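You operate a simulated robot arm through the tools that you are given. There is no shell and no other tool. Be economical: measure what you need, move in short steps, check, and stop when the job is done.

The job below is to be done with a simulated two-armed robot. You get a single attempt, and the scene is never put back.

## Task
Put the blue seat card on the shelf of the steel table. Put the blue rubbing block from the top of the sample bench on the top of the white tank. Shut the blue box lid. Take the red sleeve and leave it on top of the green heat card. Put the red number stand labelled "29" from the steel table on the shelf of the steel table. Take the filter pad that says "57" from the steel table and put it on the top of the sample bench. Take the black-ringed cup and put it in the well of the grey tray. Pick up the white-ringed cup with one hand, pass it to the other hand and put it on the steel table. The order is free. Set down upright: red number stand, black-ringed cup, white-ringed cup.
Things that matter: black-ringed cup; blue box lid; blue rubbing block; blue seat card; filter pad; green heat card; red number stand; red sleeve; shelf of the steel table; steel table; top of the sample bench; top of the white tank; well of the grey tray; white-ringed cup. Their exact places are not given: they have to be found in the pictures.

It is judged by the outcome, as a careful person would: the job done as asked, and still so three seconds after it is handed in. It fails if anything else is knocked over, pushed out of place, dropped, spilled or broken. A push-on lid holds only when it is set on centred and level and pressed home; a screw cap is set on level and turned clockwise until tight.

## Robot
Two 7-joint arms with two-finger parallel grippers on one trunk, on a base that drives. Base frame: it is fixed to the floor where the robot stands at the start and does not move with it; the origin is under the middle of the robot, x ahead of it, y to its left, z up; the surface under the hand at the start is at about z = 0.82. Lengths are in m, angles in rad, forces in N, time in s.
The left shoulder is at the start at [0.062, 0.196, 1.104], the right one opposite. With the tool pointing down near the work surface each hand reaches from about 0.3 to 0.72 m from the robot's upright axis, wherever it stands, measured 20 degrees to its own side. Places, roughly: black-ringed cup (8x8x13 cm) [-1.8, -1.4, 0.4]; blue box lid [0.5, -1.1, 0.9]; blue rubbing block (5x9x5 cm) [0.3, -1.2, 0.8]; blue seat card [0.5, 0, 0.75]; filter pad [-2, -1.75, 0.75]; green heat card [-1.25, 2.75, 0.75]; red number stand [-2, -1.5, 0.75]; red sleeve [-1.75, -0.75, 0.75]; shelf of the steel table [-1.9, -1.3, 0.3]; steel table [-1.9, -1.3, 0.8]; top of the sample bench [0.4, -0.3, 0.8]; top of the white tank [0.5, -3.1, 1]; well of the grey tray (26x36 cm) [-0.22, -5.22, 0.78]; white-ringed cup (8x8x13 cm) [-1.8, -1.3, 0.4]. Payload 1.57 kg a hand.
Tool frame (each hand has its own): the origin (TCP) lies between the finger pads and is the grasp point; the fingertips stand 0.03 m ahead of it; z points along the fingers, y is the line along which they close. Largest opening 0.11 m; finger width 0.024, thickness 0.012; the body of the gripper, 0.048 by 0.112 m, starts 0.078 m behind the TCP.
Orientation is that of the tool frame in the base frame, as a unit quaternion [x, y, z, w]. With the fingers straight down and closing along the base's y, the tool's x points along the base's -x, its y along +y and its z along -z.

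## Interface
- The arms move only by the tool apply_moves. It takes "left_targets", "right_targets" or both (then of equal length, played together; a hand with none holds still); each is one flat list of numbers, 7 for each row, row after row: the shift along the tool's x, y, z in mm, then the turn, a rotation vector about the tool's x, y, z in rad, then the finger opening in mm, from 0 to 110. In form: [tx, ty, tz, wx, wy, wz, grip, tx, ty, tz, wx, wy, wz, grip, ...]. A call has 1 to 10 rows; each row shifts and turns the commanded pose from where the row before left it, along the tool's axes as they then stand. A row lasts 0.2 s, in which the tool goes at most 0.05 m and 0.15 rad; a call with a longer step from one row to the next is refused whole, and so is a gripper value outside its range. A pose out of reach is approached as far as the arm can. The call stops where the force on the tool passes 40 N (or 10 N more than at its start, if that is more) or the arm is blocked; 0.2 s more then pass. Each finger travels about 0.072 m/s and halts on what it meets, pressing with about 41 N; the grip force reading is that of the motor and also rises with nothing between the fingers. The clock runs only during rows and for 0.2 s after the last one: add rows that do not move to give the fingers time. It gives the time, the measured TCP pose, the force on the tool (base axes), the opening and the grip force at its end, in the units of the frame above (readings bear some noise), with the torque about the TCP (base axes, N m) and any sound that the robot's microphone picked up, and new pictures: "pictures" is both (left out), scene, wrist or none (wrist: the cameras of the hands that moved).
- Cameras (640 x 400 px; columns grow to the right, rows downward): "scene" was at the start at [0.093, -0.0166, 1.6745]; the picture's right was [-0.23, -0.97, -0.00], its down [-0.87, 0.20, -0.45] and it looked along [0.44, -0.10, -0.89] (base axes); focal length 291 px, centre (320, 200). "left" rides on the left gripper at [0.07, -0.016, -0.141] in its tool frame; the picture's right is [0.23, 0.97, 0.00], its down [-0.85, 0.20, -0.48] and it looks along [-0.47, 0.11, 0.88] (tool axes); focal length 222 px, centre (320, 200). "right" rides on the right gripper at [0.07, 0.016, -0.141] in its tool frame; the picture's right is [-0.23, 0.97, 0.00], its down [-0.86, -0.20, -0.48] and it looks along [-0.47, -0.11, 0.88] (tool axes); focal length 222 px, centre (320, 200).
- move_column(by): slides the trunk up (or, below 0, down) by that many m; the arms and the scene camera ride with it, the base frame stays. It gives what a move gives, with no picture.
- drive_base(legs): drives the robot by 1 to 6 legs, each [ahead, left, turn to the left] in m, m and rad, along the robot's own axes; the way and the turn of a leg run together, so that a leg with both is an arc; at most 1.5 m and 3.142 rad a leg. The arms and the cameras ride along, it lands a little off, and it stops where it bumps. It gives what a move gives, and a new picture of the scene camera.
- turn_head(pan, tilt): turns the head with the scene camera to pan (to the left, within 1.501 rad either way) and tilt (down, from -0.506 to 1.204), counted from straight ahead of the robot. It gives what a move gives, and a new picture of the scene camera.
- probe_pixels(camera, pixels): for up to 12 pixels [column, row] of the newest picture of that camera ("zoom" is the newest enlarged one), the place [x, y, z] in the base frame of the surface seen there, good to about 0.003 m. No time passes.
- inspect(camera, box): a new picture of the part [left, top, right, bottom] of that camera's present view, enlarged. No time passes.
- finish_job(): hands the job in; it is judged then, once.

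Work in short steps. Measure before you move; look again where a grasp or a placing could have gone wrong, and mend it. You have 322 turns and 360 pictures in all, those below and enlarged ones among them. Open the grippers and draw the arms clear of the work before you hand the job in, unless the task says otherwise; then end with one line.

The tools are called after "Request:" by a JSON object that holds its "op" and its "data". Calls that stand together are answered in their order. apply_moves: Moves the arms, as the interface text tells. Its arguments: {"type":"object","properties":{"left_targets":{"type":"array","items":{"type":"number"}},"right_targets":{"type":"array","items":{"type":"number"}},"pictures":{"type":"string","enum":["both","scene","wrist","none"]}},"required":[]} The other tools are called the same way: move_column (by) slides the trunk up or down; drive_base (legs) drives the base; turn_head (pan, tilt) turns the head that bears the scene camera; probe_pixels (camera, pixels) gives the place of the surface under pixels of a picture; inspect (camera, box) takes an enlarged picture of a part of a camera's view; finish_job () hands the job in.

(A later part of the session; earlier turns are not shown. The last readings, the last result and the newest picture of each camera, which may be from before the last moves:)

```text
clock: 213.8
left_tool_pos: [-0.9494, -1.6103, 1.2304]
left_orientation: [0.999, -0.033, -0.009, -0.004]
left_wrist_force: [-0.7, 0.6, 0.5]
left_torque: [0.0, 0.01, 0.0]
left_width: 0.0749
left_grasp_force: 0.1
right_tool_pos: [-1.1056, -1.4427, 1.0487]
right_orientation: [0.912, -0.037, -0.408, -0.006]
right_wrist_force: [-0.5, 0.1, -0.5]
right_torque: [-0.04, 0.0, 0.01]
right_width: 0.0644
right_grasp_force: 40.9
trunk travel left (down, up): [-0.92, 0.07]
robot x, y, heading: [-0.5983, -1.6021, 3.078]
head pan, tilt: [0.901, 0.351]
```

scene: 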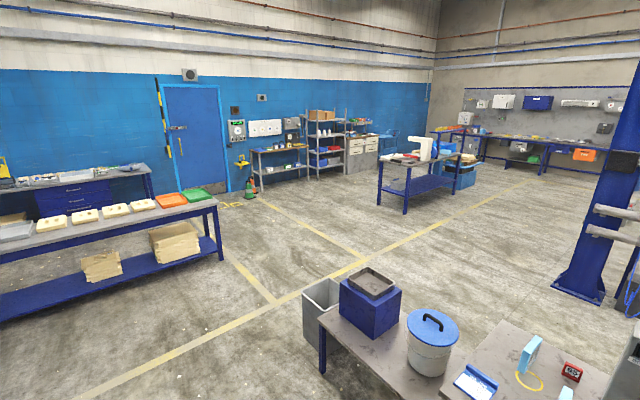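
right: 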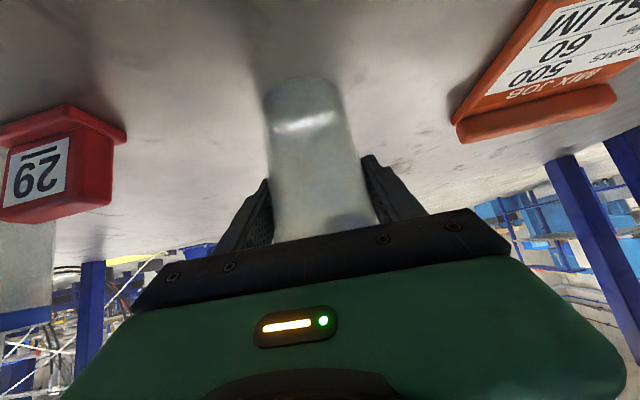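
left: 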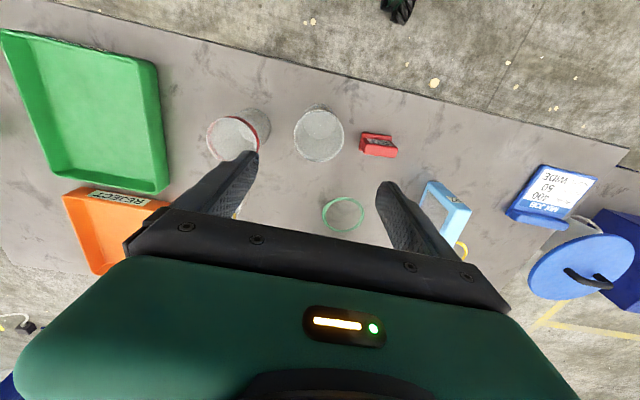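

Cup held. The grey tray is on the far bench. Turn to face −y and drive there.

Request:
{"op": "drive_base", "data": {"legs": [[0, 0, 1.634], [1.2, 0, 0], [1.2, 0.2, 0]]}}

Request:
{"op": "turn_head", "data": {"pan": 0.2, "tilt": 0.6}}

```text
clock: 229.7
left_tool_pos: [-0.2637, -4.338, 1.2308]
left_orientation: [0.692, 0.722, -0.01, 0.004]
left_wrist_force: [-0.6, 1.0, -0.5]
left_torque: [0.01, 0.0, -0.01]
left_width: 0.075
left_grasp_force: 0.0
right_tool_pos: [-0.4143, -4.512, 1.0485]
right_orientation: [0.637, 0.654, -0.277, 0.3]
right_wrist_force: [0.0, 0.0, -0.6]
right_torque: [0.03, 0.04, -0.03]
right_width: 0.0638
right_grasp_force: 41.0
trunk travel left (down, up): [-0.92, 0.07]
robot x, y, heading: [-0.3066, -3.9944, -1.523]
head pan, tilt: [0.901, 0.351]
```

scene: 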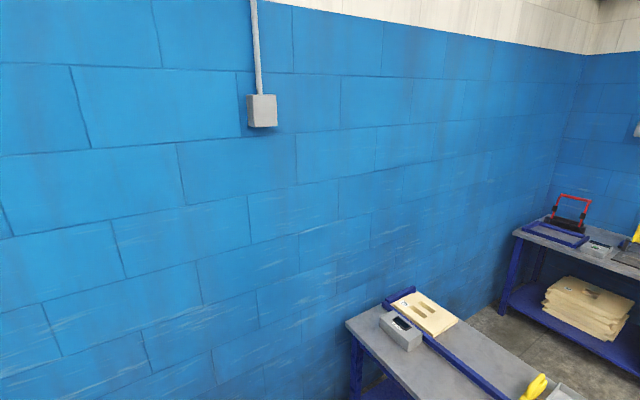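

```text
clock: 230.7
left_tool_pos: [-0.2632, -4.3373, 1.2302]
left_orientation: [0.693, 0.721, -0.01, 0.004]
left_wrist_force: [-0.3, -0.1, 0.0]
left_torque: [0.0, -0.03, -0.01]
left_width: 0.0752
left_grasp_force: 0.0
right_tool_pos: [-0.4128, -4.512, 1.0476]
right_orientation: [0.637, 0.653, -0.277, 0.3]
right_wrist_force: [-0.7, -0.1, -0.7]
right_torque: [-0.02, -0.03, 0.03]
right_width: 0.064
right_grasp_force: 41.4
trunk travel left (down, up): [-0.92, 0.07]
robot x, y, heading: [-0.3098, -3.9943, -1.531]
head pan, tilt: [0.201, 0.6]
```

scene: 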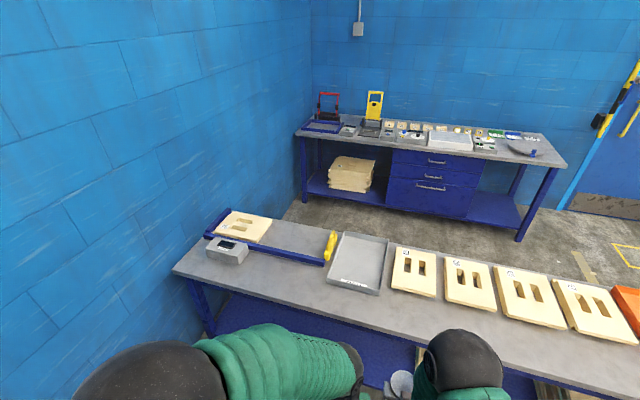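

The tray is at (360,262). Measure it and the bench edge.

Request:
{"op": "probe_pixels", "data": {"camera": "scene", "pixels": [[360, 260], [347, 233], [386, 242], [326, 280], [376, 292], [352, 286], [270, 300], [400, 330], [330, 247], [380, 270], [360, 245], [350, 275]]}}

Request:
{"op": "inspect", "data": {"camera": "scene", "box": [310, 220, 410, 310]}}

```text
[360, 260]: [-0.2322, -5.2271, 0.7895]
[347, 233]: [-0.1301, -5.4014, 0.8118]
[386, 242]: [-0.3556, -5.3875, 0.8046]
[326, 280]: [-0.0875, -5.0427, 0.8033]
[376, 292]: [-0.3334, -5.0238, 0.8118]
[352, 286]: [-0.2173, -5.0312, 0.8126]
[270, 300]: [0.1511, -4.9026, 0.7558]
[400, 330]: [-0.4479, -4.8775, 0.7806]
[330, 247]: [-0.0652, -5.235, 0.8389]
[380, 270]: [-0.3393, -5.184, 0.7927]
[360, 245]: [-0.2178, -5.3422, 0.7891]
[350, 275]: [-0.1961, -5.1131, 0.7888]
```

```text
4.44 times, centred on (360, 265) of scene
```

zoom: 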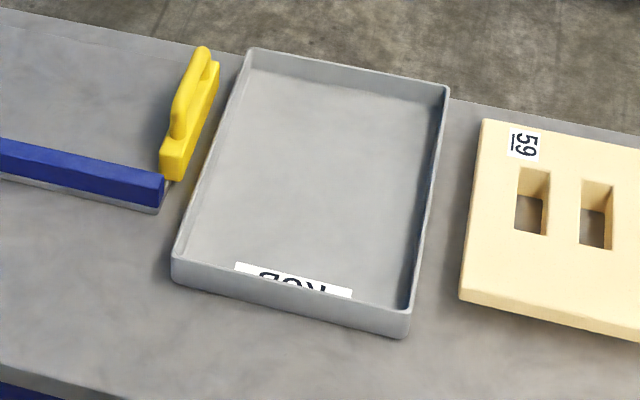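

Tray floor z 0.789, walls 0.812, centre (−0.22, −5.21). Drive so the cup is near it.

Request:
{"op": "drive_base", "data": {"legs": [[0.48, 0.22, -0.04]]}}

Request:
{"op": "turn_head", "data": {"pan": -0.1, "tilt": 0.85}}

```text
clock: 233.8
left_tool_pos: [-0.0424, -4.8152, 1.231]
left_orientation: [0.699, 0.715, -0.01, 0.007]
left_wrist_force: [1.4, 0.7, -0.3]
left_torque: [0.04, -0.01, -0.03]
left_width: 0.075
left_grasp_force: 0.1
right_tool_pos: [-0.1941, -4.9869, 1.0497]
right_orientation: [0.643, 0.647, -0.28, 0.299]
right_wrist_force: [-0.7, -0.7, -1.1]
right_torque: [-0.01, 0.01, 0.03]
right_width: 0.0639
right_grasp_force: 41.2
trunk travel left (down, up): [-0.92, 0.07]
robot x, y, heading: [-0.0748, -4.4738, -1.546]
head pan, tilt: [0.201, 0.6]
```

scene: 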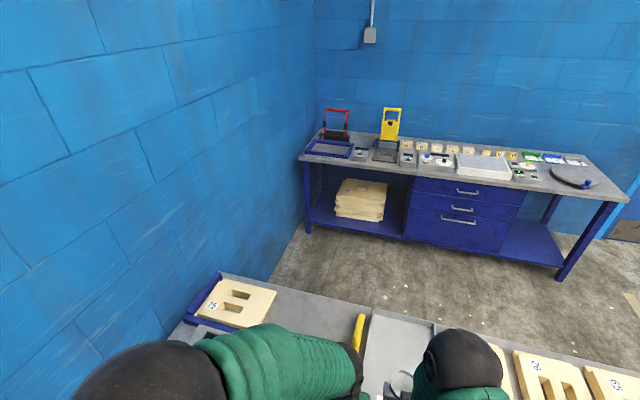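

```text
clock: 234.6
left_tool_pos: [-0.039, -4.8163, 1.231]
left_orientation: [0.7, 0.714, -0.01, 0.004]
left_wrist_force: [0.0, 0.4, 0.9]
left_torque: [0.04, -0.05, 0.0]
left_width: 0.0747
left_grasp_force: 0.0
right_tool_pos: [-0.193, -4.9874, 1.049]
right_orientation: [0.643, 0.647, -0.281, 0.298]
right_wrist_force: [0.6, 0.7, 0.0]
right_torque: [-0.01, 0.0, -0.01]
right_width: 0.0642
right_grasp_force: 41.2
trunk travel left (down, up): [-0.92, 0.07]
robot x, y, heading: [-0.0755, -4.4768, -1.543]
head pan, tilt: [-0.099, 0.85]
```

scene: 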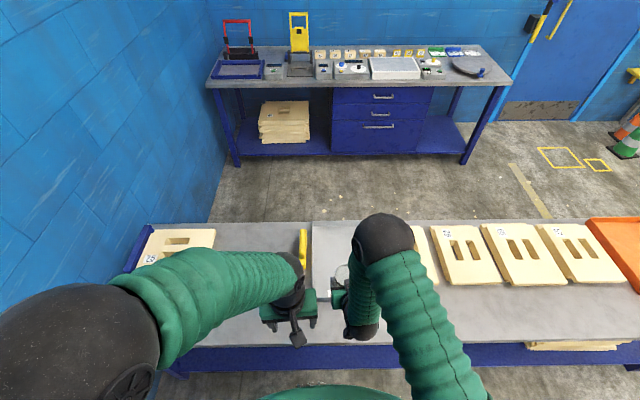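

Advance 192 mm and 32 mm right, above the tray.

Request:
{"op": "apply_moves", "data": {"right_targets": [-25.7, -6.5, 28.5, 0, 0, 0, 55, -25.7, -6.5, 28.5, 0, 0, 0, 55, -25.7, -6.5, 28.5, 0, 0, 0, 55, -25.7, -6.5, 28.5, 0, 0, 0, 55, -25.7, -6.5, 28.5, 0, 0, 0, 55], "pictures": "both"}}

```text
clock: 235.8
left_tool_pos: [-0.0398, -4.8176, 1.2306]
left_orientation: [0.699, 0.715, -0.01, 0.005]
left_wrist_force: [0.9, 0.0, 0.0]
left_torque: [0.06, -0.01, 0.0]
left_width: 0.0753
left_grasp_force: 0.2
right_tool_pos: [-0.2236, -5.181, 1.0456]
right_orientation: [0.644, 0.647, -0.28, 0.297]
right_wrist_force: [0.6, -0.3, -0.8]
right_torque: [0.0, 0.0, -0.01]
right_width: 0.0638
right_grasp_force: 41.1
trunk travel left (down, up): [-0.92, 0.07]
robot x, y, heading: [-0.0781, -4.4713, -1.55]
head pan, tilt: [-0.099, 0.85]
```

scene: 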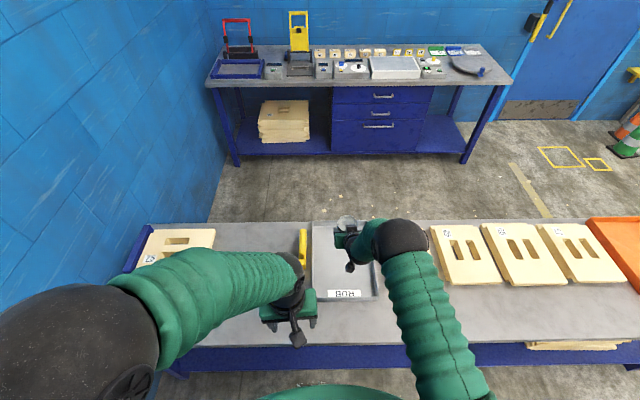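
right: 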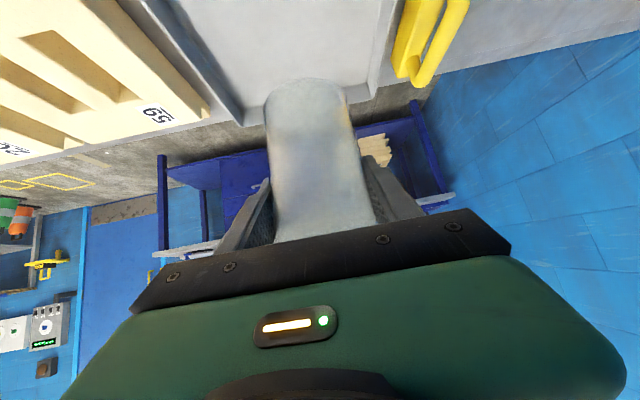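

Lower 178 mm toward the tray floor.

Request:
{"op": "apply_moves", "data": {"right_targets": [26.7, 0, 24.1, 0, 0, 0, 55, 26.7, 0, 24.1, 0, 0, 0, 55, 26.7, 0, 24.1, 0, 0, 0, 55, 26.7, 0, 24.1, 0, 0, 0, 55, 22, 0, 20, 0, 0, 0, 55], "pictures": "both"}}

```text
clock: 237.0
left_tool_pos: [-0.0399, -4.8171, 1.2302]
left_orientation: [0.699, 0.715, -0.011, 0.004]
left_wrist_force: [-0.2, 0.3, 0.1]
left_torque: [0.01, 0.04, 0.02]
left_width: 0.0753
left_grasp_force: 0.0
right_tool_pos: [-0.2165, -5.1823, 0.8771]
right_orientation: [0.643, 0.647, -0.28, 0.298]
right_wrist_force: [0.9, 0.2, -0.5]
right_torque: [0.01, 0.01, 0.01]
right_width: 0.0641
right_grasp_force: 41.1
trunk travel left (down, up): [-0.92, 0.07]
robot x, y, heading: [-0.0739, -4.4746, -1.548]
head pan, tilt: [-0.099, 0.85]
```

scene: 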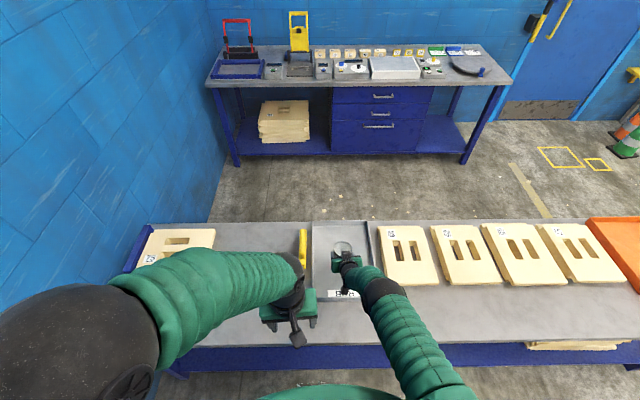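
right: 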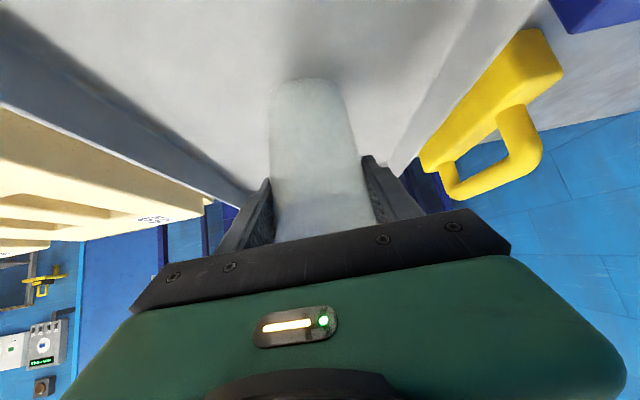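

Lower 14 mm, then 3 mm steps until contact.

Request:
{"op": "apply_moves", "data": {"right_targets": [10.4, 0, 9.4, 0, 0, 0, 55, 2.2, 0, 2, 0, 0, 0, 55, 2.2, 0, 2, 0, 0, 0, 55], "pictures": "none"}}

```text
clock: 237.8
left_tool_pos: [-0.0376, -4.8157, 1.2307]
left_orientation: [0.699, 0.715, -0.012, 0.005]
left_wrist_force: [-0.8, 0.1, 0.2]
left_torque: [0.0, -0.01, 0.03]
left_width: 0.0752
left_grasp_force: 0.1
right_tool_pos: [-0.2166, -5.1826, 0.8608]
right_orientation: [0.642, 0.647, -0.282, 0.3]
right_wrist_force: [-1.5, -0.1, 9.7]
right_torque: [0.12, 0.36, -0.01]
right_width: 0.0639
right_grasp_force: 41.9
trunk travel left (down, up): [-0.92, 0.07]
robot x, y, heading: [-0.0793, -4.4736, -1.548]
head pan, tilt: [-0.099, 0.85]
```

Touching. Press 1.5 mm more to seat it flat.

Request:
{"op": "apply_moves", "data": {"right_targets": [1.1, 0, 1, 0, 0, 0, 55, 0, 0, 0, 0, 0, 0, 55], "pictures": "wrist"}}

```text
clock: 238.4
left_tool_pos: [-0.0379, -4.8151, 1.2312]
left_orientation: [0.7, 0.714, -0.011, 0.005]
left_wrist_force: [0.8, -0.4, 0.2]
left_torque: [-0.02, 0.03, -0.02]
left_width: 0.0748
left_grasp_force: 0.1
right_tool_pos: [-0.216, -5.1822, 0.8586]
right_orientation: [0.641, 0.647, -0.282, 0.301]
right_wrist_force: [-0.3, -4.8, 20.0]
right_torque: [-0.03, 0.57, 0.09]
right_width: 0.0642
right_grasp_force: 41.0
trunk travel left (down, up): [-0.92, 0.07]
robot x, y, heading: [-0.0756, -4.4749, -1.548]
head pan, tilt: [-0.099, 0.85]
```

right: 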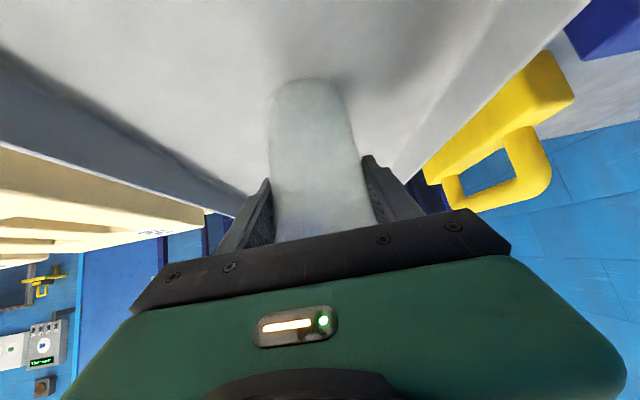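

Open and withdraw along the fingers.

Request:
{"op": "apply_moves", "data": {"right_targets": [0, 0, 0, 0, 0, 0, 75, 0, 0, 0, 0, 0, 0, 95, 0, 0, 0, 0, 0, 0, 105, 0, 0, -20, 0, 0, 0, 105, 0, 0, -35, 0, 0, 0, 105, 0, 0, -40, 0, 0, 0, 105, 0, 0, -40, 0, 0, 0, 105, 0, 0, -40, 0, 0, 0, 105, 0, 0, -40, 0, 0, 0, 105], "pictures": "both"}}

Request:
{"op": "inspect", "data": {"camera": "scene", "box": [290, 200, 400, 310]}}

```text
clock: 240.4
left_tool_pos: [-0.0389, -4.8159, 1.2316]
left_orientation: [0.7, 0.714, -0.011, 0.005]
left_wrist_force: [-0.1, 0.0, 0.4]
left_torque: [-0.01, 0.0, 0.01]
left_width: 0.0751
left_grasp_force: 0.0
right_tool_pos: [-0.2247, -5.021, 0.9987]
right_orientation: [0.643, 0.647, -0.281, 0.299]
right_wrist_force: [0.2, 0.6, -0.4]
right_torque: [0.0, -0.04, 0.0]
right_width: 0.105
right_grasp_force: 0.0
trunk travel left (down, up): [-0.92, 0.07]
robot x, y, heading: [-0.0763, -4.4732, -1.55]
head pan, tilt: [-0.099, 0.85]
```

scene: 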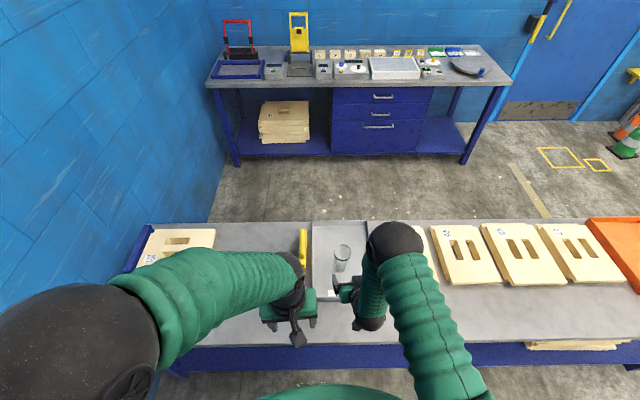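
right: 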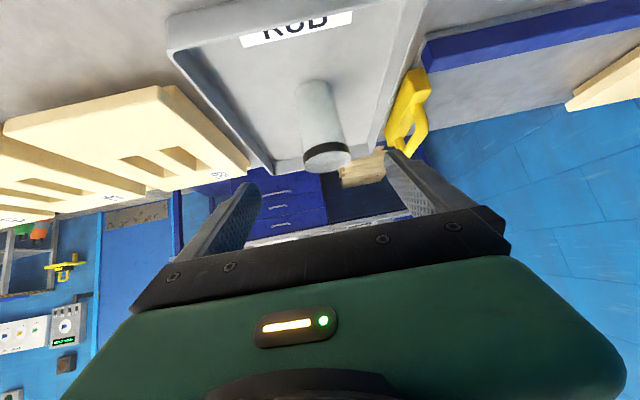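

```text
3.64 times, centred on (345, 255) of scene
```

zoom: 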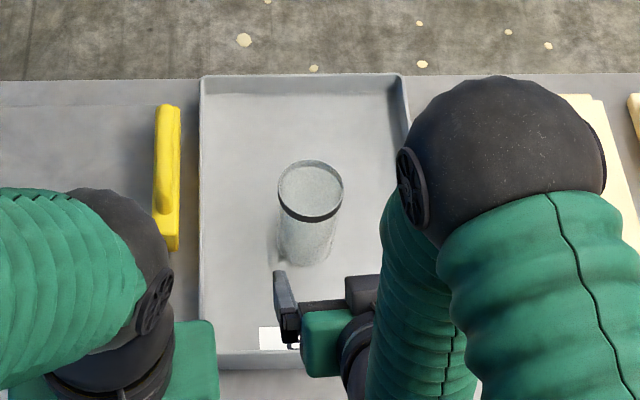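

Black-ringed cup stands in the tray. Withdraw and return to the steel table for the "57" pad and red sleeve.

Request:
{"op": "apply_moves", "data": {"right_targets": [0, 0, -40, 0, 0, 0, 105, 20, 0, -30, 0, 0, 0, 105], "pictures": "none"}}

Request:
{"op": "drive_base", "data": {"legs": [[-0.5, -0.5, 0], [-1.2, 0, 0], [-1.2, 0, 0], [0, 0, -1.64]]}}

Request:
{"op": "turn_head", "data": {"pan": 0.0, "tilt": 0.7}}

```text
clock: 241.0
left_tool_pos: [-0.0386, -4.8166, 1.2311]
left_orientation: [0.7, 0.714, -0.011, 0.006]
left_wrist_force: [0.1, 0.4, -0.3]
left_torque: [0.02, 0.0, 0.01]
left_width: 0.0751
left_grasp_force: 0.1
right_tool_pos: [-0.2246, -4.9559, 1.0299]
right_orientation: [0.643, 0.647, -0.281, 0.298]
right_wrist_force: [0.3, 0.4, -0.4]
right_torque: [-0.04, 0.0, -0.01]
right_width: 0.1051
right_grasp_force: 0.1
trunk travel left (down, up): [-0.92, 0.07]
robot x, y, heading: [-0.0783, -4.4756, -1.548]
head pan, tilt: [-0.099, 0.85]
```

```text
clock: 260.3
left_tool_pos: [-0.9813, -1.5933, 1.2307]
left_orientation: [0.998, -0.055, -0.01, -0.005]
left_wrist_force: [0.2, 0.5, -0.4]
left_torque: [-0.03, 0.03, 0.02]
left_width: 0.0749
left_grasp_force: 0.1
right_tool_pos: [-1.0956, -1.3893, 1.0289]
right_orientation: [0.911, -0.058, -0.409, -0.015]
right_wrist_force: [0.1, 0.4, 0.4]
right_torque: [-0.04, -0.01, 0.04]
right_width: 0.1049
right_grasp_force: 0.0
trunk travel left (down, up): [-0.92, 0.07]
robot x, y, heading: [-0.6373, -1.6024, 3.03]
head pan, tilt: [-0.099, 0.85]
```

scene: 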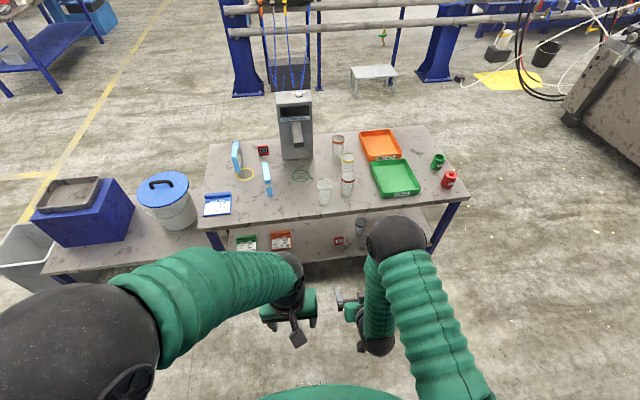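

```text
clock: 261.0
left_tool_pos: [-0.9798, -1.5942, 1.2313]
left_orientation: [0.998, -0.056, -0.012, -0.005]
left_wrist_force: [-0.5, -0.9, -0.7]
left_torque: [-0.03, -0.02, 0.0]
left_width: 0.0749
left_grasp_force: 0.1
right_tool_pos: [-1.0934, -1.3896, 1.0299]
right_orientation: [0.911, -0.058, -0.409, -0.016]
right_wrist_force: [-0.3, 0.3, 0.3]
right_torque: [-0.01, 0.01, -0.02]
right_width: 0.1048
right_grasp_force: 0.1
trunk travel left (down, up): [-0.92, 0.07]
robot x, y, heading: [-0.6373, -1.6033, 3.028]
head pan, tilt: [0.0, 0.7]
```

scene: 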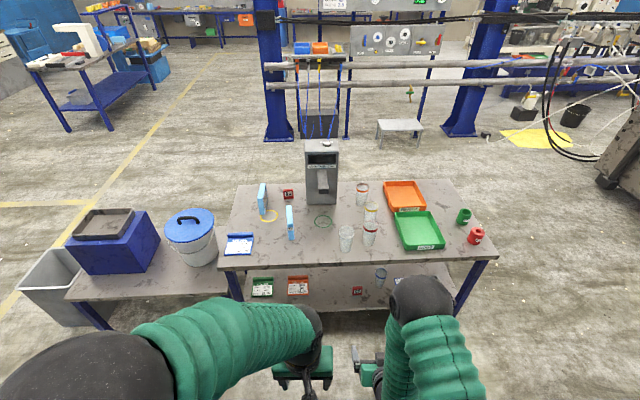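

Square up and drive in 0.45 m for the pad.

Request:
{"op": "drive_base", "data": {"legs": [[0.45, -0.03, 0.045]]}}

Request:
{"op": "inspect", "data": {"camera": "left", "box": [0, 0, 640, 400]}}

```text
clock: 263.8
left_tool_pos: [-1.4357, -1.5458, 1.2317]
left_orientation: [0.999, -0.03, -0.012, -0.005]
left_wrist_force: [0.3, 0.1, 0.2]
left_torque: [-0.02, -0.02, -0.01]
left_width: 0.0748
left_grasp_force: 0.0
right_tool_pos: [-1.5615, -1.3475, 1.0312]
right_orientation: [0.911, -0.033, -0.412, -0.005]
right_wrist_force: [0.1, -0.1, 0.2]
right_torque: [0.04, 0.05, 0.01]
right_width: 0.1051
right_grasp_force: 0.1
trunk travel left (down, up): [-0.92, 0.07]
robot x, y, heading: [-1.0969, -1.5369, 3.085]
head pan, tilt: [0.0, 0.7]
```

scene: 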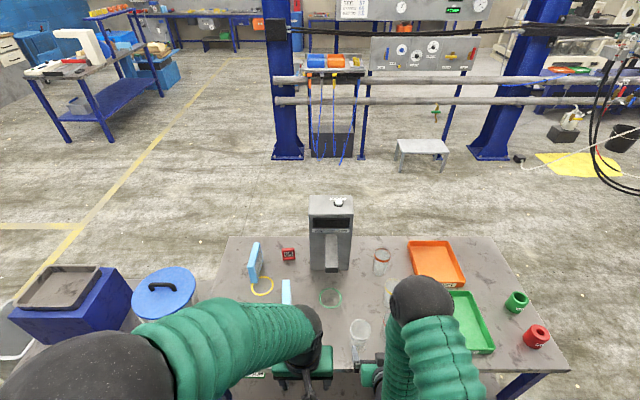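

```text
1.00 times, centred on (320, 200) of left (not enlarged: the box is as wide or as high as the picture)
```

zoom: 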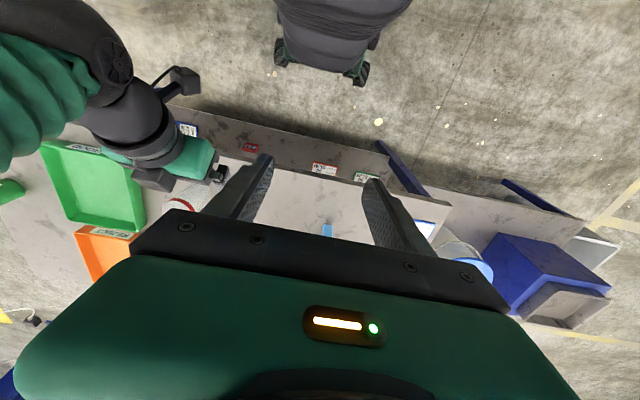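

Drive 0.1 m further, then extend the left hand 220 mm for a view of the pad.

Request:
{"op": "drive_base", "data": {"legs": [[0.1, 0, -0.01]]}}

Request:
{"op": "apply_moves", "data": {"left_targets": [-44, 0, 0, 0, 0, 0, 80, -44, 0, 0, 0, 0, 0, 80, -44, 0, 0, 0, 0, 0, 80, -44, 0, 0, 0, 0, 0, 80], "pictures": "both"}}

```text
clock: 264.9
left_tool_pos: [-1.5264, -1.5357, 1.2351]
left_orientation: [0.999, -0.037, -0.016, -0.006]
left_wrist_force: [0.6, -0.6, -0.6]
left_torque: [-0.02, 0.03, 0.03]
left_width: 0.0749
left_grasp_force: 0.1
right_tool_pos: [-1.6502, -1.3375, 1.0339]
right_orientation: [0.91, -0.038, -0.413, -0.006]
right_wrist_force: [0.4, -1.3, 0.7]
right_torque: [0.01, 0.06, -0.02]
right_width: 0.105
right_grasp_force: 0.0
trunk travel left (down, up): [-0.92, 0.07]
robot x, y, heading: [-1.1957, -1.5249, 3.071]
head pan, tilt: [0.0, 0.7]
```

scene: 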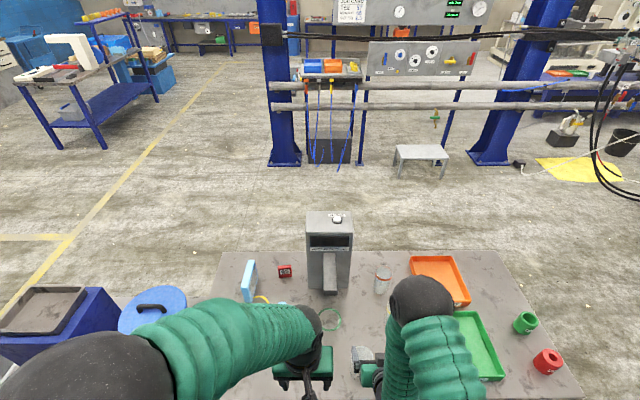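

```text
clock: 265.9
left_tool_pos: [-1.7172, -1.5212, 1.2309]
left_orientation: [0.999, -0.036, -0.009, -0.005]
left_wrist_force: [0.4, -0.3, -0.6]
left_torque: [0.01, 0.01, -0.01]
left_width: 0.0801
left_grasp_force: 0.1
right_tool_pos: [-1.6631, -1.3359, 1.0278]
right_orientation: [0.912, -0.038, -0.408, -0.006]
right_wrist_force: [-1.7, 0.4, 0.7]
right_torque: [0.0, -0.02, 0.01]
right_width: 0.1049
right_grasp_force: 0.0
trunk travel left (down, up): [-0.92, 0.07]
robot x, y, heading: [-1.1935, -1.5275, 3.072]
head pan, tilt: [0.0, 0.7]
```

scene: 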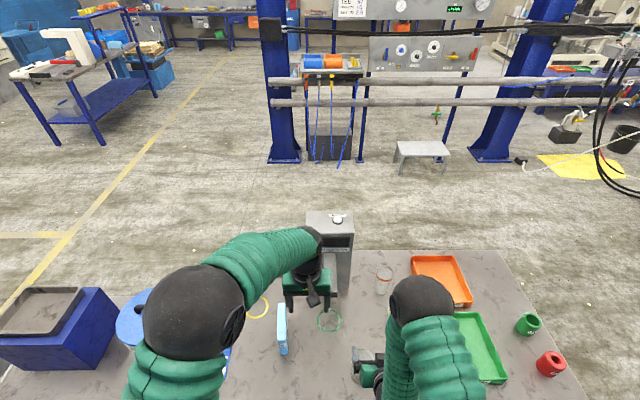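
left: 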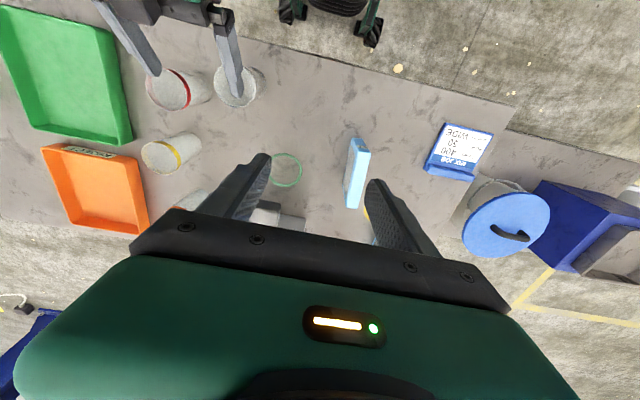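

Measure the pad at (356,175).

Request:
{"op": "inspect", "data": {"camera": "left", "box": [310, 110, 430, 230]}}

Request:
{"op": "probe_pixels", "data": {"camera": "left", "pixels": [[358, 145], [365, 152], [359, 165], [356, 175], [353, 190], [352, 203], [346, 200], [361, 180], [351, 165], [349, 140], [300, 225], [290, 215]]}}

```text
3.33 times, centred on (370, 170) of left
```

zoom: 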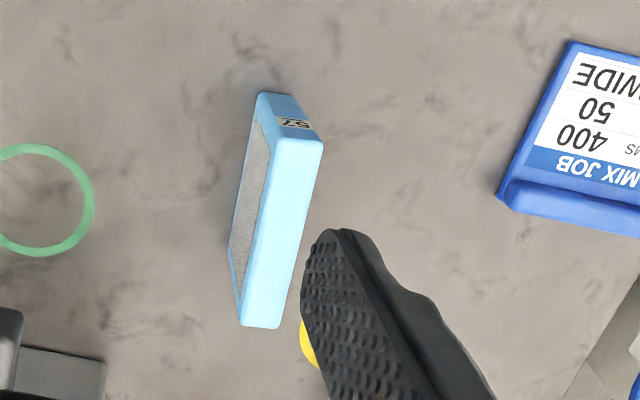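

```text
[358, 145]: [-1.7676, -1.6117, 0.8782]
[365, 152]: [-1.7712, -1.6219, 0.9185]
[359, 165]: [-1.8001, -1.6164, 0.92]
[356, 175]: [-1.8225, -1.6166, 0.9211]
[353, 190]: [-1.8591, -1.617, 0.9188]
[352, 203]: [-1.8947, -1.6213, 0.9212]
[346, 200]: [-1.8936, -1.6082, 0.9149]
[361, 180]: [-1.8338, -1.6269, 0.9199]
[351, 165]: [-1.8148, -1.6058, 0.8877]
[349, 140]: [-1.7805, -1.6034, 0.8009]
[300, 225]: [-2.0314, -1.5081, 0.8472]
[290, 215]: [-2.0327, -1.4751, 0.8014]
```

Pad: x −1.77…−1.90, y −1.604…−1.63, top 0.92. Move over it, square the yaw, lower partly.

Request:
{"op": "apply_moves", "data": {"left_targets": [-20, 20.6, 0, 0, 0, 0, 80, -20, 20.6, 0, 0, 0, 0, 80, -20, 20.6, 20, 0, 0, 0, 80, -20, 20.6, 20, 0, 0, 0, 80, -20, 20.6, 20, 0, 0, 0, 80, 0, 0, 20, 0, 0, -0.07, 80, 0, 0, 40, 0, 0, 0, 80, 0, 0, 40, 0, 0, 0, 80], "pictures": "both"}}

```text
clock: 267.7
left_tool_pos: [-1.8234, -1.6163, 1.0746]
left_orientation: [1.0, -0.001, -0.011, -0.005]
left_wrist_force: [-0.4, 0.8, 0.4]
left_torque: [0.01, -0.01, -0.03]
left_width: 0.0802
left_grasp_force: 0.1
right_tool_pos: [-1.6601, -1.3362, 1.0293]
right_orientation: [0.911, -0.038, -0.41, -0.007]
right_wrist_force: [0.2, -0.7, 0.1]
right_torque: [0.0, -0.02, 0.03]
right_width: 0.1053
right_grasp_force: 0.0
trunk travel left (down, up): [-0.92, 0.07]
robot x, y, heading: [-1.195, -1.5308, 3.073]
head pan, tilt: [0.0, 0.7]
```

scene: 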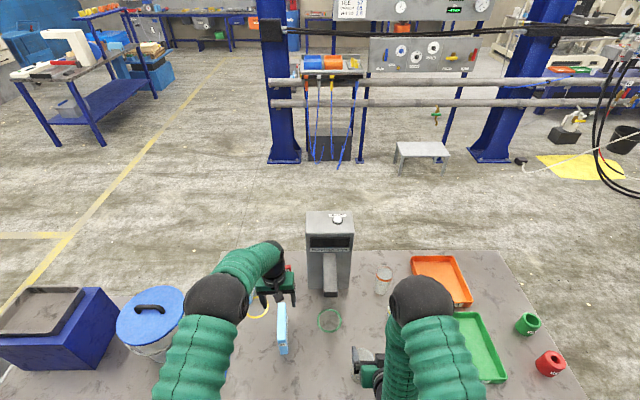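
left: 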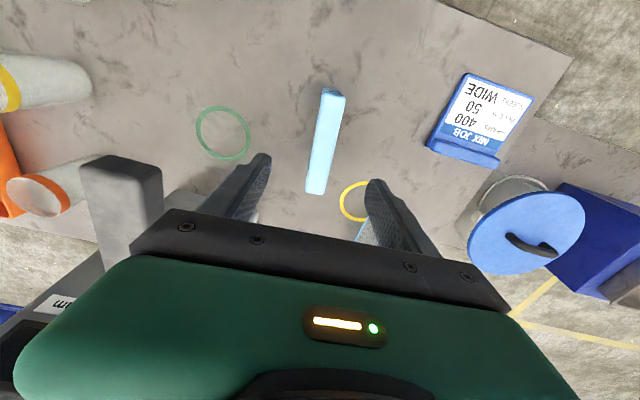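

Lower 170 mm over the pad.

Request:
{"op": "apply_moves", "data": {"left_targets": [0, 0, 40, 0, 0, 0, 80, 0, 0, 40, 0, 0, 0, 80, 0, 0, 40, 0, 0, 0, 80, 0, 0, 30, 0, 0, 0, 80, 0, 0, 20, 0, 0, 0, 80], "pictures": "wrist"}}

```text
clock: 268.9
left_tool_pos: [-1.8263, -1.615, 0.9075]
left_orientation: [1.0, -0.002, -0.009, -0.005]
left_wrist_force: [-0.2, -1.1, 1.0]
left_torque: [0.02, -0.04, 0.01]
left_width: 0.0799
left_grasp_force: 0.1
right_tool_pos: [-1.6592, -1.3362, 1.0299]
right_orientation: [0.912, -0.039, -0.409, -0.007]
right_wrist_force: [0.6, 0.1, -0.4]
right_torque: [0.03, -0.02, 0.02]
right_width: 0.1049
right_grasp_force: 0.1
trunk travel left (down, up): [-0.92, 0.07]
robot x, y, heading: [-1.1907, -1.5292, 3.075]
head pan, tilt: [0.0, 0.7]
```

left: 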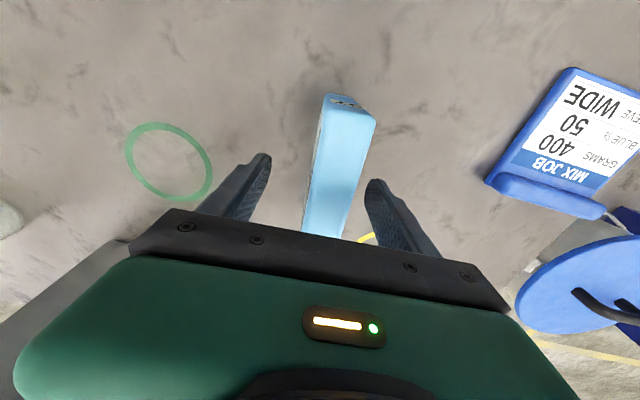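

Close on the pad and lift 100 mm.

Request:
{"op": "apply_moves", "data": {"left_targets": [0, 0, 0, 0, 0, 0, 15, 0, 0, 0, 0, 0, 0, 15, 0, 0, 0, 0, 0, 0, 15, 0, 0, 0, 0, 0, 0, 15, 0, 0, 0, 0, 0, 0, 15, 0, 0, -20, 0, 0, 0, 15, 0, 0, -40, 0, 0, 0, 15, 0, 0, -40, 0, 0, 0, 15], "pictures": "wrist"}}

```text
clock: 270.7
left_tool_pos: [-1.8571, -1.6098, 0.9935]
left_orientation: [1.0, -0.001, -0.009, -0.004]
left_wrist_force: [-0.1, -0.2, -1.9]
left_torque: [0.0, 0.01, -0.04]
left_width: 0.0294
left_grasp_force: 39.6
left hand out of reach, approached as far as the arm can: row 6, 7, 8
right_tool_pos: [-1.6585, -1.3361, 1.0294]
right_orientation: [0.912, -0.038, -0.409, -0.006]
right_wrist_force: [-0.4, 0.4, 0.0]
right_torque: [-0.01, 0.0, -0.01]
right_width: 0.105
right_grasp_force: 0.1
trunk travel left (down, up): [-0.92, 0.07]
robot x, y, heading: [-1.1928, -1.5285, 3.074]
head pan, tilt: [0.0, 0.7]
```

left: 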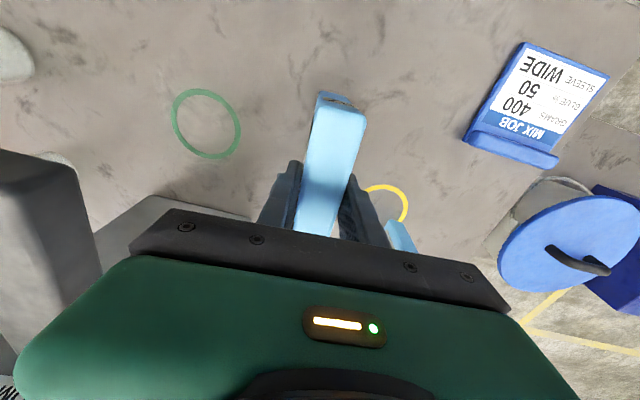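

Held. Pull straight back with rise, away from the table.

Request:
{"op": "apply_moves", "data": {"left_targets": [30, 0, -10, 0, 0, 0, 15, 40, 0, -20, 0, 0, 0, 15, 40, 0, -20, 0, 0, 0, 15, 40, 0, -20, 0, 0, 0, 15, 40, 0, -20, 0, 0, 0, 15, 40, 0, -20, 0, 0, 0, 15, 40, 0, -20, 0, 0, 0, 15], "pictures": "both"}}

```text
clock: 272.3
left_tool_pos: [-1.8581, -1.5722, 1.0226]
left_orientation: [1.0, -0.001, -0.01, -0.004]
left_wrist_force: [0.4, 1.1, -0.8]
left_torque: [0.03, -0.02, 0.02]
left_width: 0.0297
left_grasp_force: 39.1
left hand out of reach, approached as far as the arm can: row 1, 2, 3, 4, 5, 6, 7
right_tool_pos: [-1.6591, -1.3365, 1.0288]
right_orientation: [0.912, -0.039, -0.409, -0.006]
right_wrist_force: [-0.2, -0.6, 0.4]
right_torque: [-0.02, -0.01, 0.03]
right_width: 0.1051
right_grasp_force: 0.1
trunk travel left (down, up): [-0.92, 0.07]
robot x, y, heading: [-1.194, -1.527, 3.077]
head pan, tilt: [0.0, 0.7]
```

scene: 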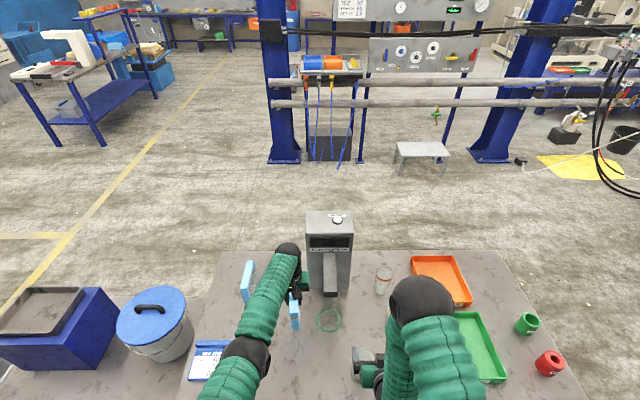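
left: 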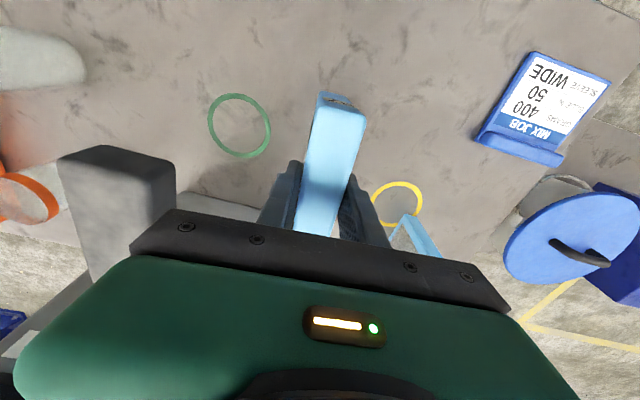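

The arm sits at its reach limit, so I back the base instead (path behind is clear).

Request:
{"op": "drive_base", "data": {"legs": [[-0.4, 0, 0]]}}

Request:
{"op": "apply_moves", "data": {"left_targets": [30, 0, -20, 0, 0, 0, 15, 40, 0, -20, 0, 0, 0, 15, 40, 0, -10, 0, 0, 0, 15], "pictures": "both"}}

```text
clock: 274.8
left_tool_pos: [-1.4624, -1.6026, 1.021]
left_orientation: [1.0, 0.003, -0.009, -0.005]
left_wrist_force: [-0.1, -0.1, -0.3]
left_torque: [0.02, -0.01, 0.0]
left_width: 0.0295
left_grasp_force: 39.3
right_tool_pos: [-1.2632, -1.3652, 1.0276]
right_orientation: [0.912, -0.035, -0.409, -0.005]
right_wrist_force: [0.2, -1.2, 0.8]
right_torque: [-0.02, -0.02, 0.01]
right_width: 0.1052
right_grasp_force: 0.1
trunk travel left (down, up): [-0.92, 0.07]
robot x, y, heading: [-0.7958, -1.551, 3.082]
head pan, tilt: [0.0, 0.7]
```

scene: 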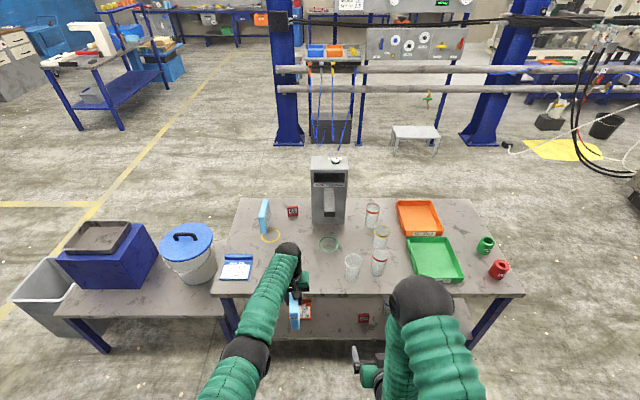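

```text
clock: 275.6
left_tool_pos: [-1.4563, -1.5735, 1.0407]
left_orientation: [1.0, 0.003, -0.011, -0.004]
left_wrist_force: [-0.6, 0.1, -1.8]
left_torque: [-0.01, 0.04, -0.02]
left_width: 0.0295
left_grasp_force: 38.9
left hand out of reach, approached as far as the arm can: row 1, 2, 3
right_tool_pos: [-1.2596, -1.3645, 1.0306]
right_orientation: [0.911, -0.035, -0.412, -0.005]
right_wrist_force: [-0.2, 0.2, -0.5]
right_torque: [0.01, 0.0, -0.02]
right_width: 0.1051
right_grasp_force: 0.0
trunk travel left (down, up): [-0.92, 0.07]
robot x, y, heading: [-0.7922, -1.5554, 3.082]
head pan, tilt: [0.0, 0.7]
```

scene: 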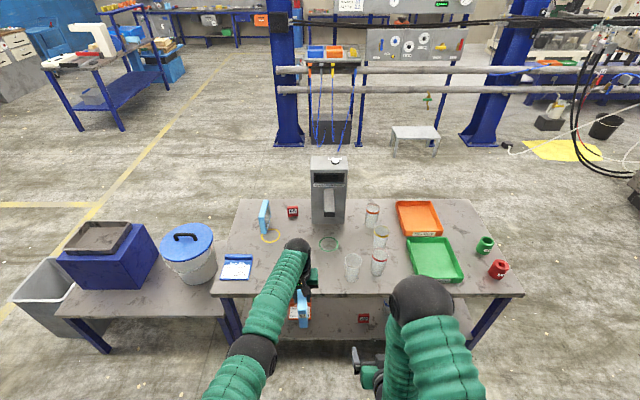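
left: 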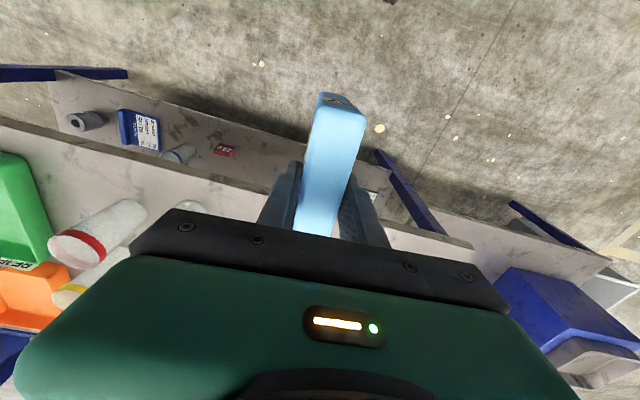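

The arm seems caught at a joint limit. Try moving left (+y tool) and undoing the yaw.

Request:
{"op": "apply_moves", "data": {"left_targets": [0, 30, 0, 0, 0, 0.07, 15, 0, 30, 20, 0, 0, 0, 15, 0, 30, 20, 0, 0, 0, 15, 30, 10, 20, 0, 0, 0, 15, 30, 0, 0, 0, 0, 0, 15, 30, 0, 0, 0, 0, 0, 15], "pictures": "scene"}}

```text
clock: 277.0
left_tool_pos: [-1.45, -1.6712, 0.9589]
left_orientation: [0.999, -0.033, -0.011, -0.004]
left_wrist_force: [0.1, -0.1, -0.2]
left_torque: [-0.01, -0.02, 0.04]
left_width: 0.0295
left_grasp_force: 39.9
left hand out of reach, approached as far as the arm can: row 1, 4, 5, 6
right_tool_pos: [-1.2593, -1.3661, 1.0306]
right_orientation: [0.912, -0.035, -0.41, -0.005]
right_wrist_force: [0.1, 0.6, -0.1]
right_torque: [0.03, -0.02, 0.01]
right_width: 0.105
right_grasp_force: 0.1
trunk travel left (down, up): [-0.92, 0.07]
robot x, y, heading: [-0.7968, -1.553, 3.084]
head pan, tilt: [0.0, 0.7]
```

scene: 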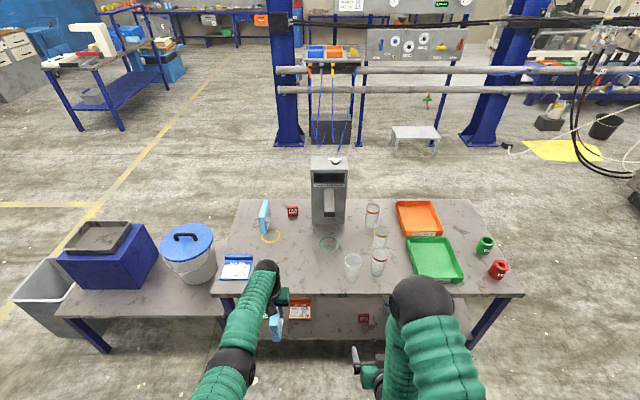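

Left/down worked but not back. Try going further left and up.

Request:
{"op": "apply_moves", "data": {"left_targets": [0, 40, 0, 0, 0, 0, 15, 0, 40, 0, 0, 0, 0, 15, 0, 40, 0, 0, 0, 0, 15, 20, 20, 0, 0, 0, 0, 15, 20, 20, 0, 0, 0, 0, 15], "pictures": "scene"}}

```text
clock: 278.2
left_tool_pos: [-1.4414, -1.8387, 0.9458]
left_orientation: [0.999, -0.032, -0.01, -0.006]
left_wrist_force: [0.2, 0.3, -1.2]
left_torque: [-0.02, -0.01, -0.03]
left_width: 0.0295
left_grasp_force: 39.7
left hand out of reach, approached as far as the arm can: row 3, 4, 5
right_tool_pos: [-1.2578, -1.3666, 1.0309]
right_orientation: [0.911, -0.035, -0.41, -0.005]
right_wrist_force: [-0.5, -0.4, 0.6]
right_torque: [-0.03, -0.01, 0.05]
right_width: 0.1051
right_grasp_force: 0.0
trunk travel left (down, up): [-0.92, 0.07]
robot x, y, heading: [-0.7954, -1.5544, 3.08]
head pan, tilt: [0.0, 0.7]
```

scene: 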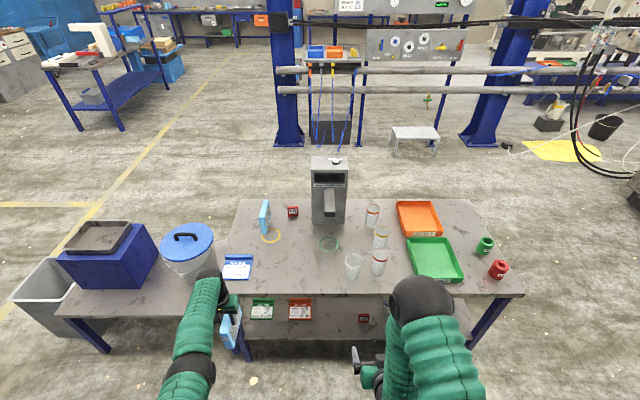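

Find where the left elbow and wrist are, to understand the limit.

Request:
{"op": "turn_head", "data": {"pan": 0.4, "tilt": 1.1}}

```text
clock: 279.1
left_tool_pos: [-1.4419, -1.8395, 0.9447]
left_orientation: [0.999, -0.032, -0.01, -0.006]
left_wrist_force: [0.1, -0.1, -1.2]
left_torque: [0.01, 0.0, -0.02]
left_width: 0.0293
left_grasp_force: 39.5
right_tool_pos: [-1.2589, -1.3662, 1.0304]
right_orientation: [0.911, -0.035, -0.41, -0.006]
right_wrist_force: [0.1, -0.3, 0.5]
right_torque: [0.03, 0.0, 0.0]
right_width: 0.1052
right_grasp_force: 0.0
trunk travel left (down, up): [-0.92, 0.07]
robot x, y, heading: [-0.7931, -1.5526, 3.079]
head pan, tilt: [0.4, 1.1]
```

scene: 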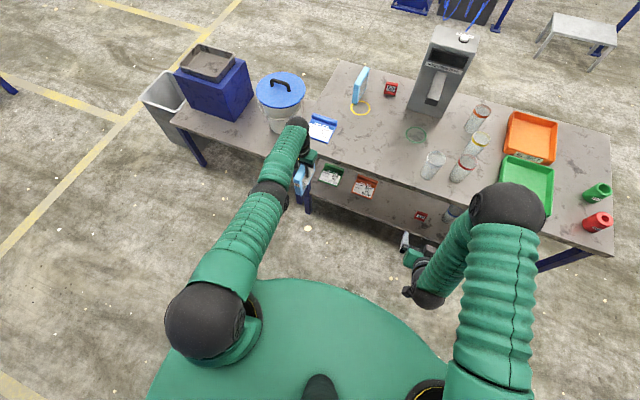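

The arm is straight (singular). Try small retracting steps.

Request:
{"op": "apply_moves", "data": {"left_targets": [6, 0, -2, 0, 0, 0, 15, 6, 0, -2, 0, 0, 0, 15, 6, 0, -2, 0, 0, 0, 15, 8, 0, -3, 0, 0, 0, 15, 10, 0, -3, 0, 0, 0, 15], "pictures": "none"}}

```text
clock: 280.3
left_tool_pos: [-1.4413, -1.8426, 0.9445]
left_orientation: [0.999, -0.032, -0.011, -0.006]
left_wrist_force: [0.1, 0.6, -0.6]
left_torque: [-0.01, 0.0, 0.06]
left_width: 0.0294
left_grasp_force: 39.1
left hand out of reach, approached as far as the arm can: row 1, 2, 3, 4, 5
right_tool_pos: [-1.2588, -1.3674, 1.0312]
right_orientation: [0.911, -0.035, -0.411, -0.006]
right_wrist_force: [-0.7, -0.1, -0.3]
right_torque: [-0.03, 0.01, 0.02]
right_width: 0.1054
right_grasp_force: 0.0
trunk travel left (down, up): [-0.92, 0.07]
robot x, y, heading: [-0.7925, -1.5552, 3.085]
head pan, tilt: [0.4, 1.1]
```

Try a tangential move (up and slightly ahead, then right), which should flex the elbow, then retract.

Request:
{"op": "apply_moves", "data": {"left_targets": [-10, -15, -38, 0, 0, 0, 15, -8, -15, -38, 0, 0, 0, 15, -5, -15, -38, 0, 0, 0, 15, 0, -15, -38, 0, 0, 0, 15, 20, 0, 0, 0, 0, 0, 15, 30, 0, 0, 0, 0, 0, 15], "pictures": "none"}}

```text
clock: 281.7
left_tool_pos: [-1.4877, -1.7903, 1.0841]
left_orientation: [0.999, -0.032, -0.01, -0.006]
left_wrist_force: [0.0, -0.5, -1.4]
left_torque: [-0.04, -0.04, 0.0]
left_width: 0.0294
left_grasp_force: 39.1
left hand out of reach, approached as far as the arm can: row 1, 2, 3, 4, 5, 6
right_tool_pos: [-1.2594, -1.3672, 1.0313]
right_orientation: [0.912, -0.035, -0.409, -0.006]
right_wrist_force: [-0.7, -0.1, 0.2]
right_torque: [0.01, 0.01, 0.01]
right_width: 0.1051
right_grasp_force: 0.0
trunk travel left (down, up): [-0.92, 0.07]
robot x, y, heading: [-0.7954, -1.5541, 3.08]
head pan, tilt: [0.4, 1.1]
```

Try perturbing with a tool pitch (fingers forward), which asks the wrist inward.

Request:
{"op": "apply_moves", "data": {"left_targets": [0, 0, 0, 0, -0.12, 0, 15, 0, 0, 0, 0, -0.12, 0, 15, 0, 0, 0, 0, -0.12, 0, 15], "pictures": "scene"}}

```text
clock: 282.5
left_tool_pos: [-1.5657, -1.7985, 1.0693]
left_orientation: [0.981, -0.031, -0.191, -0.011]
left_wrist_force: [0.6, -0.6, -1.2]
left_torque: [-0.02, -0.04, -0.01]
left_width: 0.0294
left_grasp_force: 39.3
left hand out of reach, approached as far as the arm can: row 1, 2, 3
right_tool_pos: [-1.259, -1.3667, 1.0308]
right_orientation: [0.911, -0.034, -0.411, -0.005]
right_wrist_force: [-0.2, 0.7, 0.2]
right_torque: [-0.02, -0.01, 0.03]
right_width: 0.1052
right_grasp_force: 0.0
trunk travel left (down, up): [-0.92, 0.07]
robot x, y, heading: [-0.7923, -1.5561, 3.081]
head pan, tilt: [0.4, 1.1]
```

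scene: 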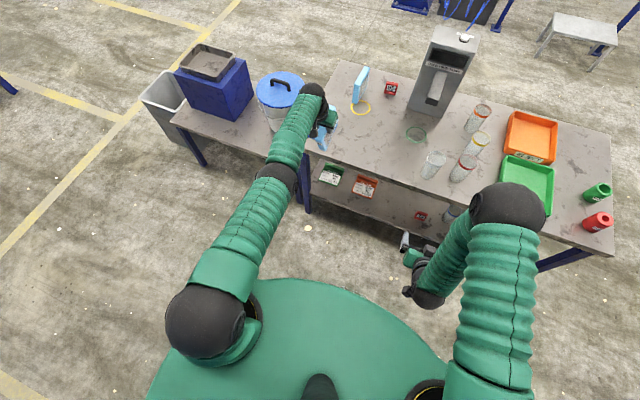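

Restore the pitch, then test the downward tangent followed by a small retraction.

Request:
{"op": "apply_moves", "data": {"left_targets": [0, 0, 0, 0, 0.12, 0, 15, 0, 0, 0, 0, 0.12, 0, 15, 0, 0, 0, 0, 0.12, 0, 15, 8, 0, 30, 0, 0, 0, 15, 10, 0, 30, 0, 0, 0, 15, 15, 0, 5, 0, 0, 0, 15, 15, 0, 0, 0, 0, 0, 15], "pictures": "none"}}

```text
clock: 284.1
left_tool_pos: [-1.4708, -1.7937, 1.011]
left_orientation: [0.999, -0.032, -0.01, -0.006]
left_wrist_force: [-0.2, -0.2, -1.8]
left_torque: [-0.02, 0.01, 0.03]
left_width: 0.0292
left_grasp_force: 39.3
left hand out of reach, approached as far as the arm can: row 1, 2, 3, 5, 6, 7
right_tool_pos: [-1.2587, -1.3664, 1.0305]
right_orientation: [0.911, -0.035, -0.41, -0.005]
right_wrist_force: [0.4, -0.5, -0.1]
right_torque: [-0.01, -0.03, -0.01]
right_width: 0.1052
right_grasp_force: 0.1
trunk travel left (down, up): [-0.92, 0.07]
robot x, y, heading: [-0.7922, -1.5523, 3.085]
head pan, tilt: [0.4, 1.1]
```

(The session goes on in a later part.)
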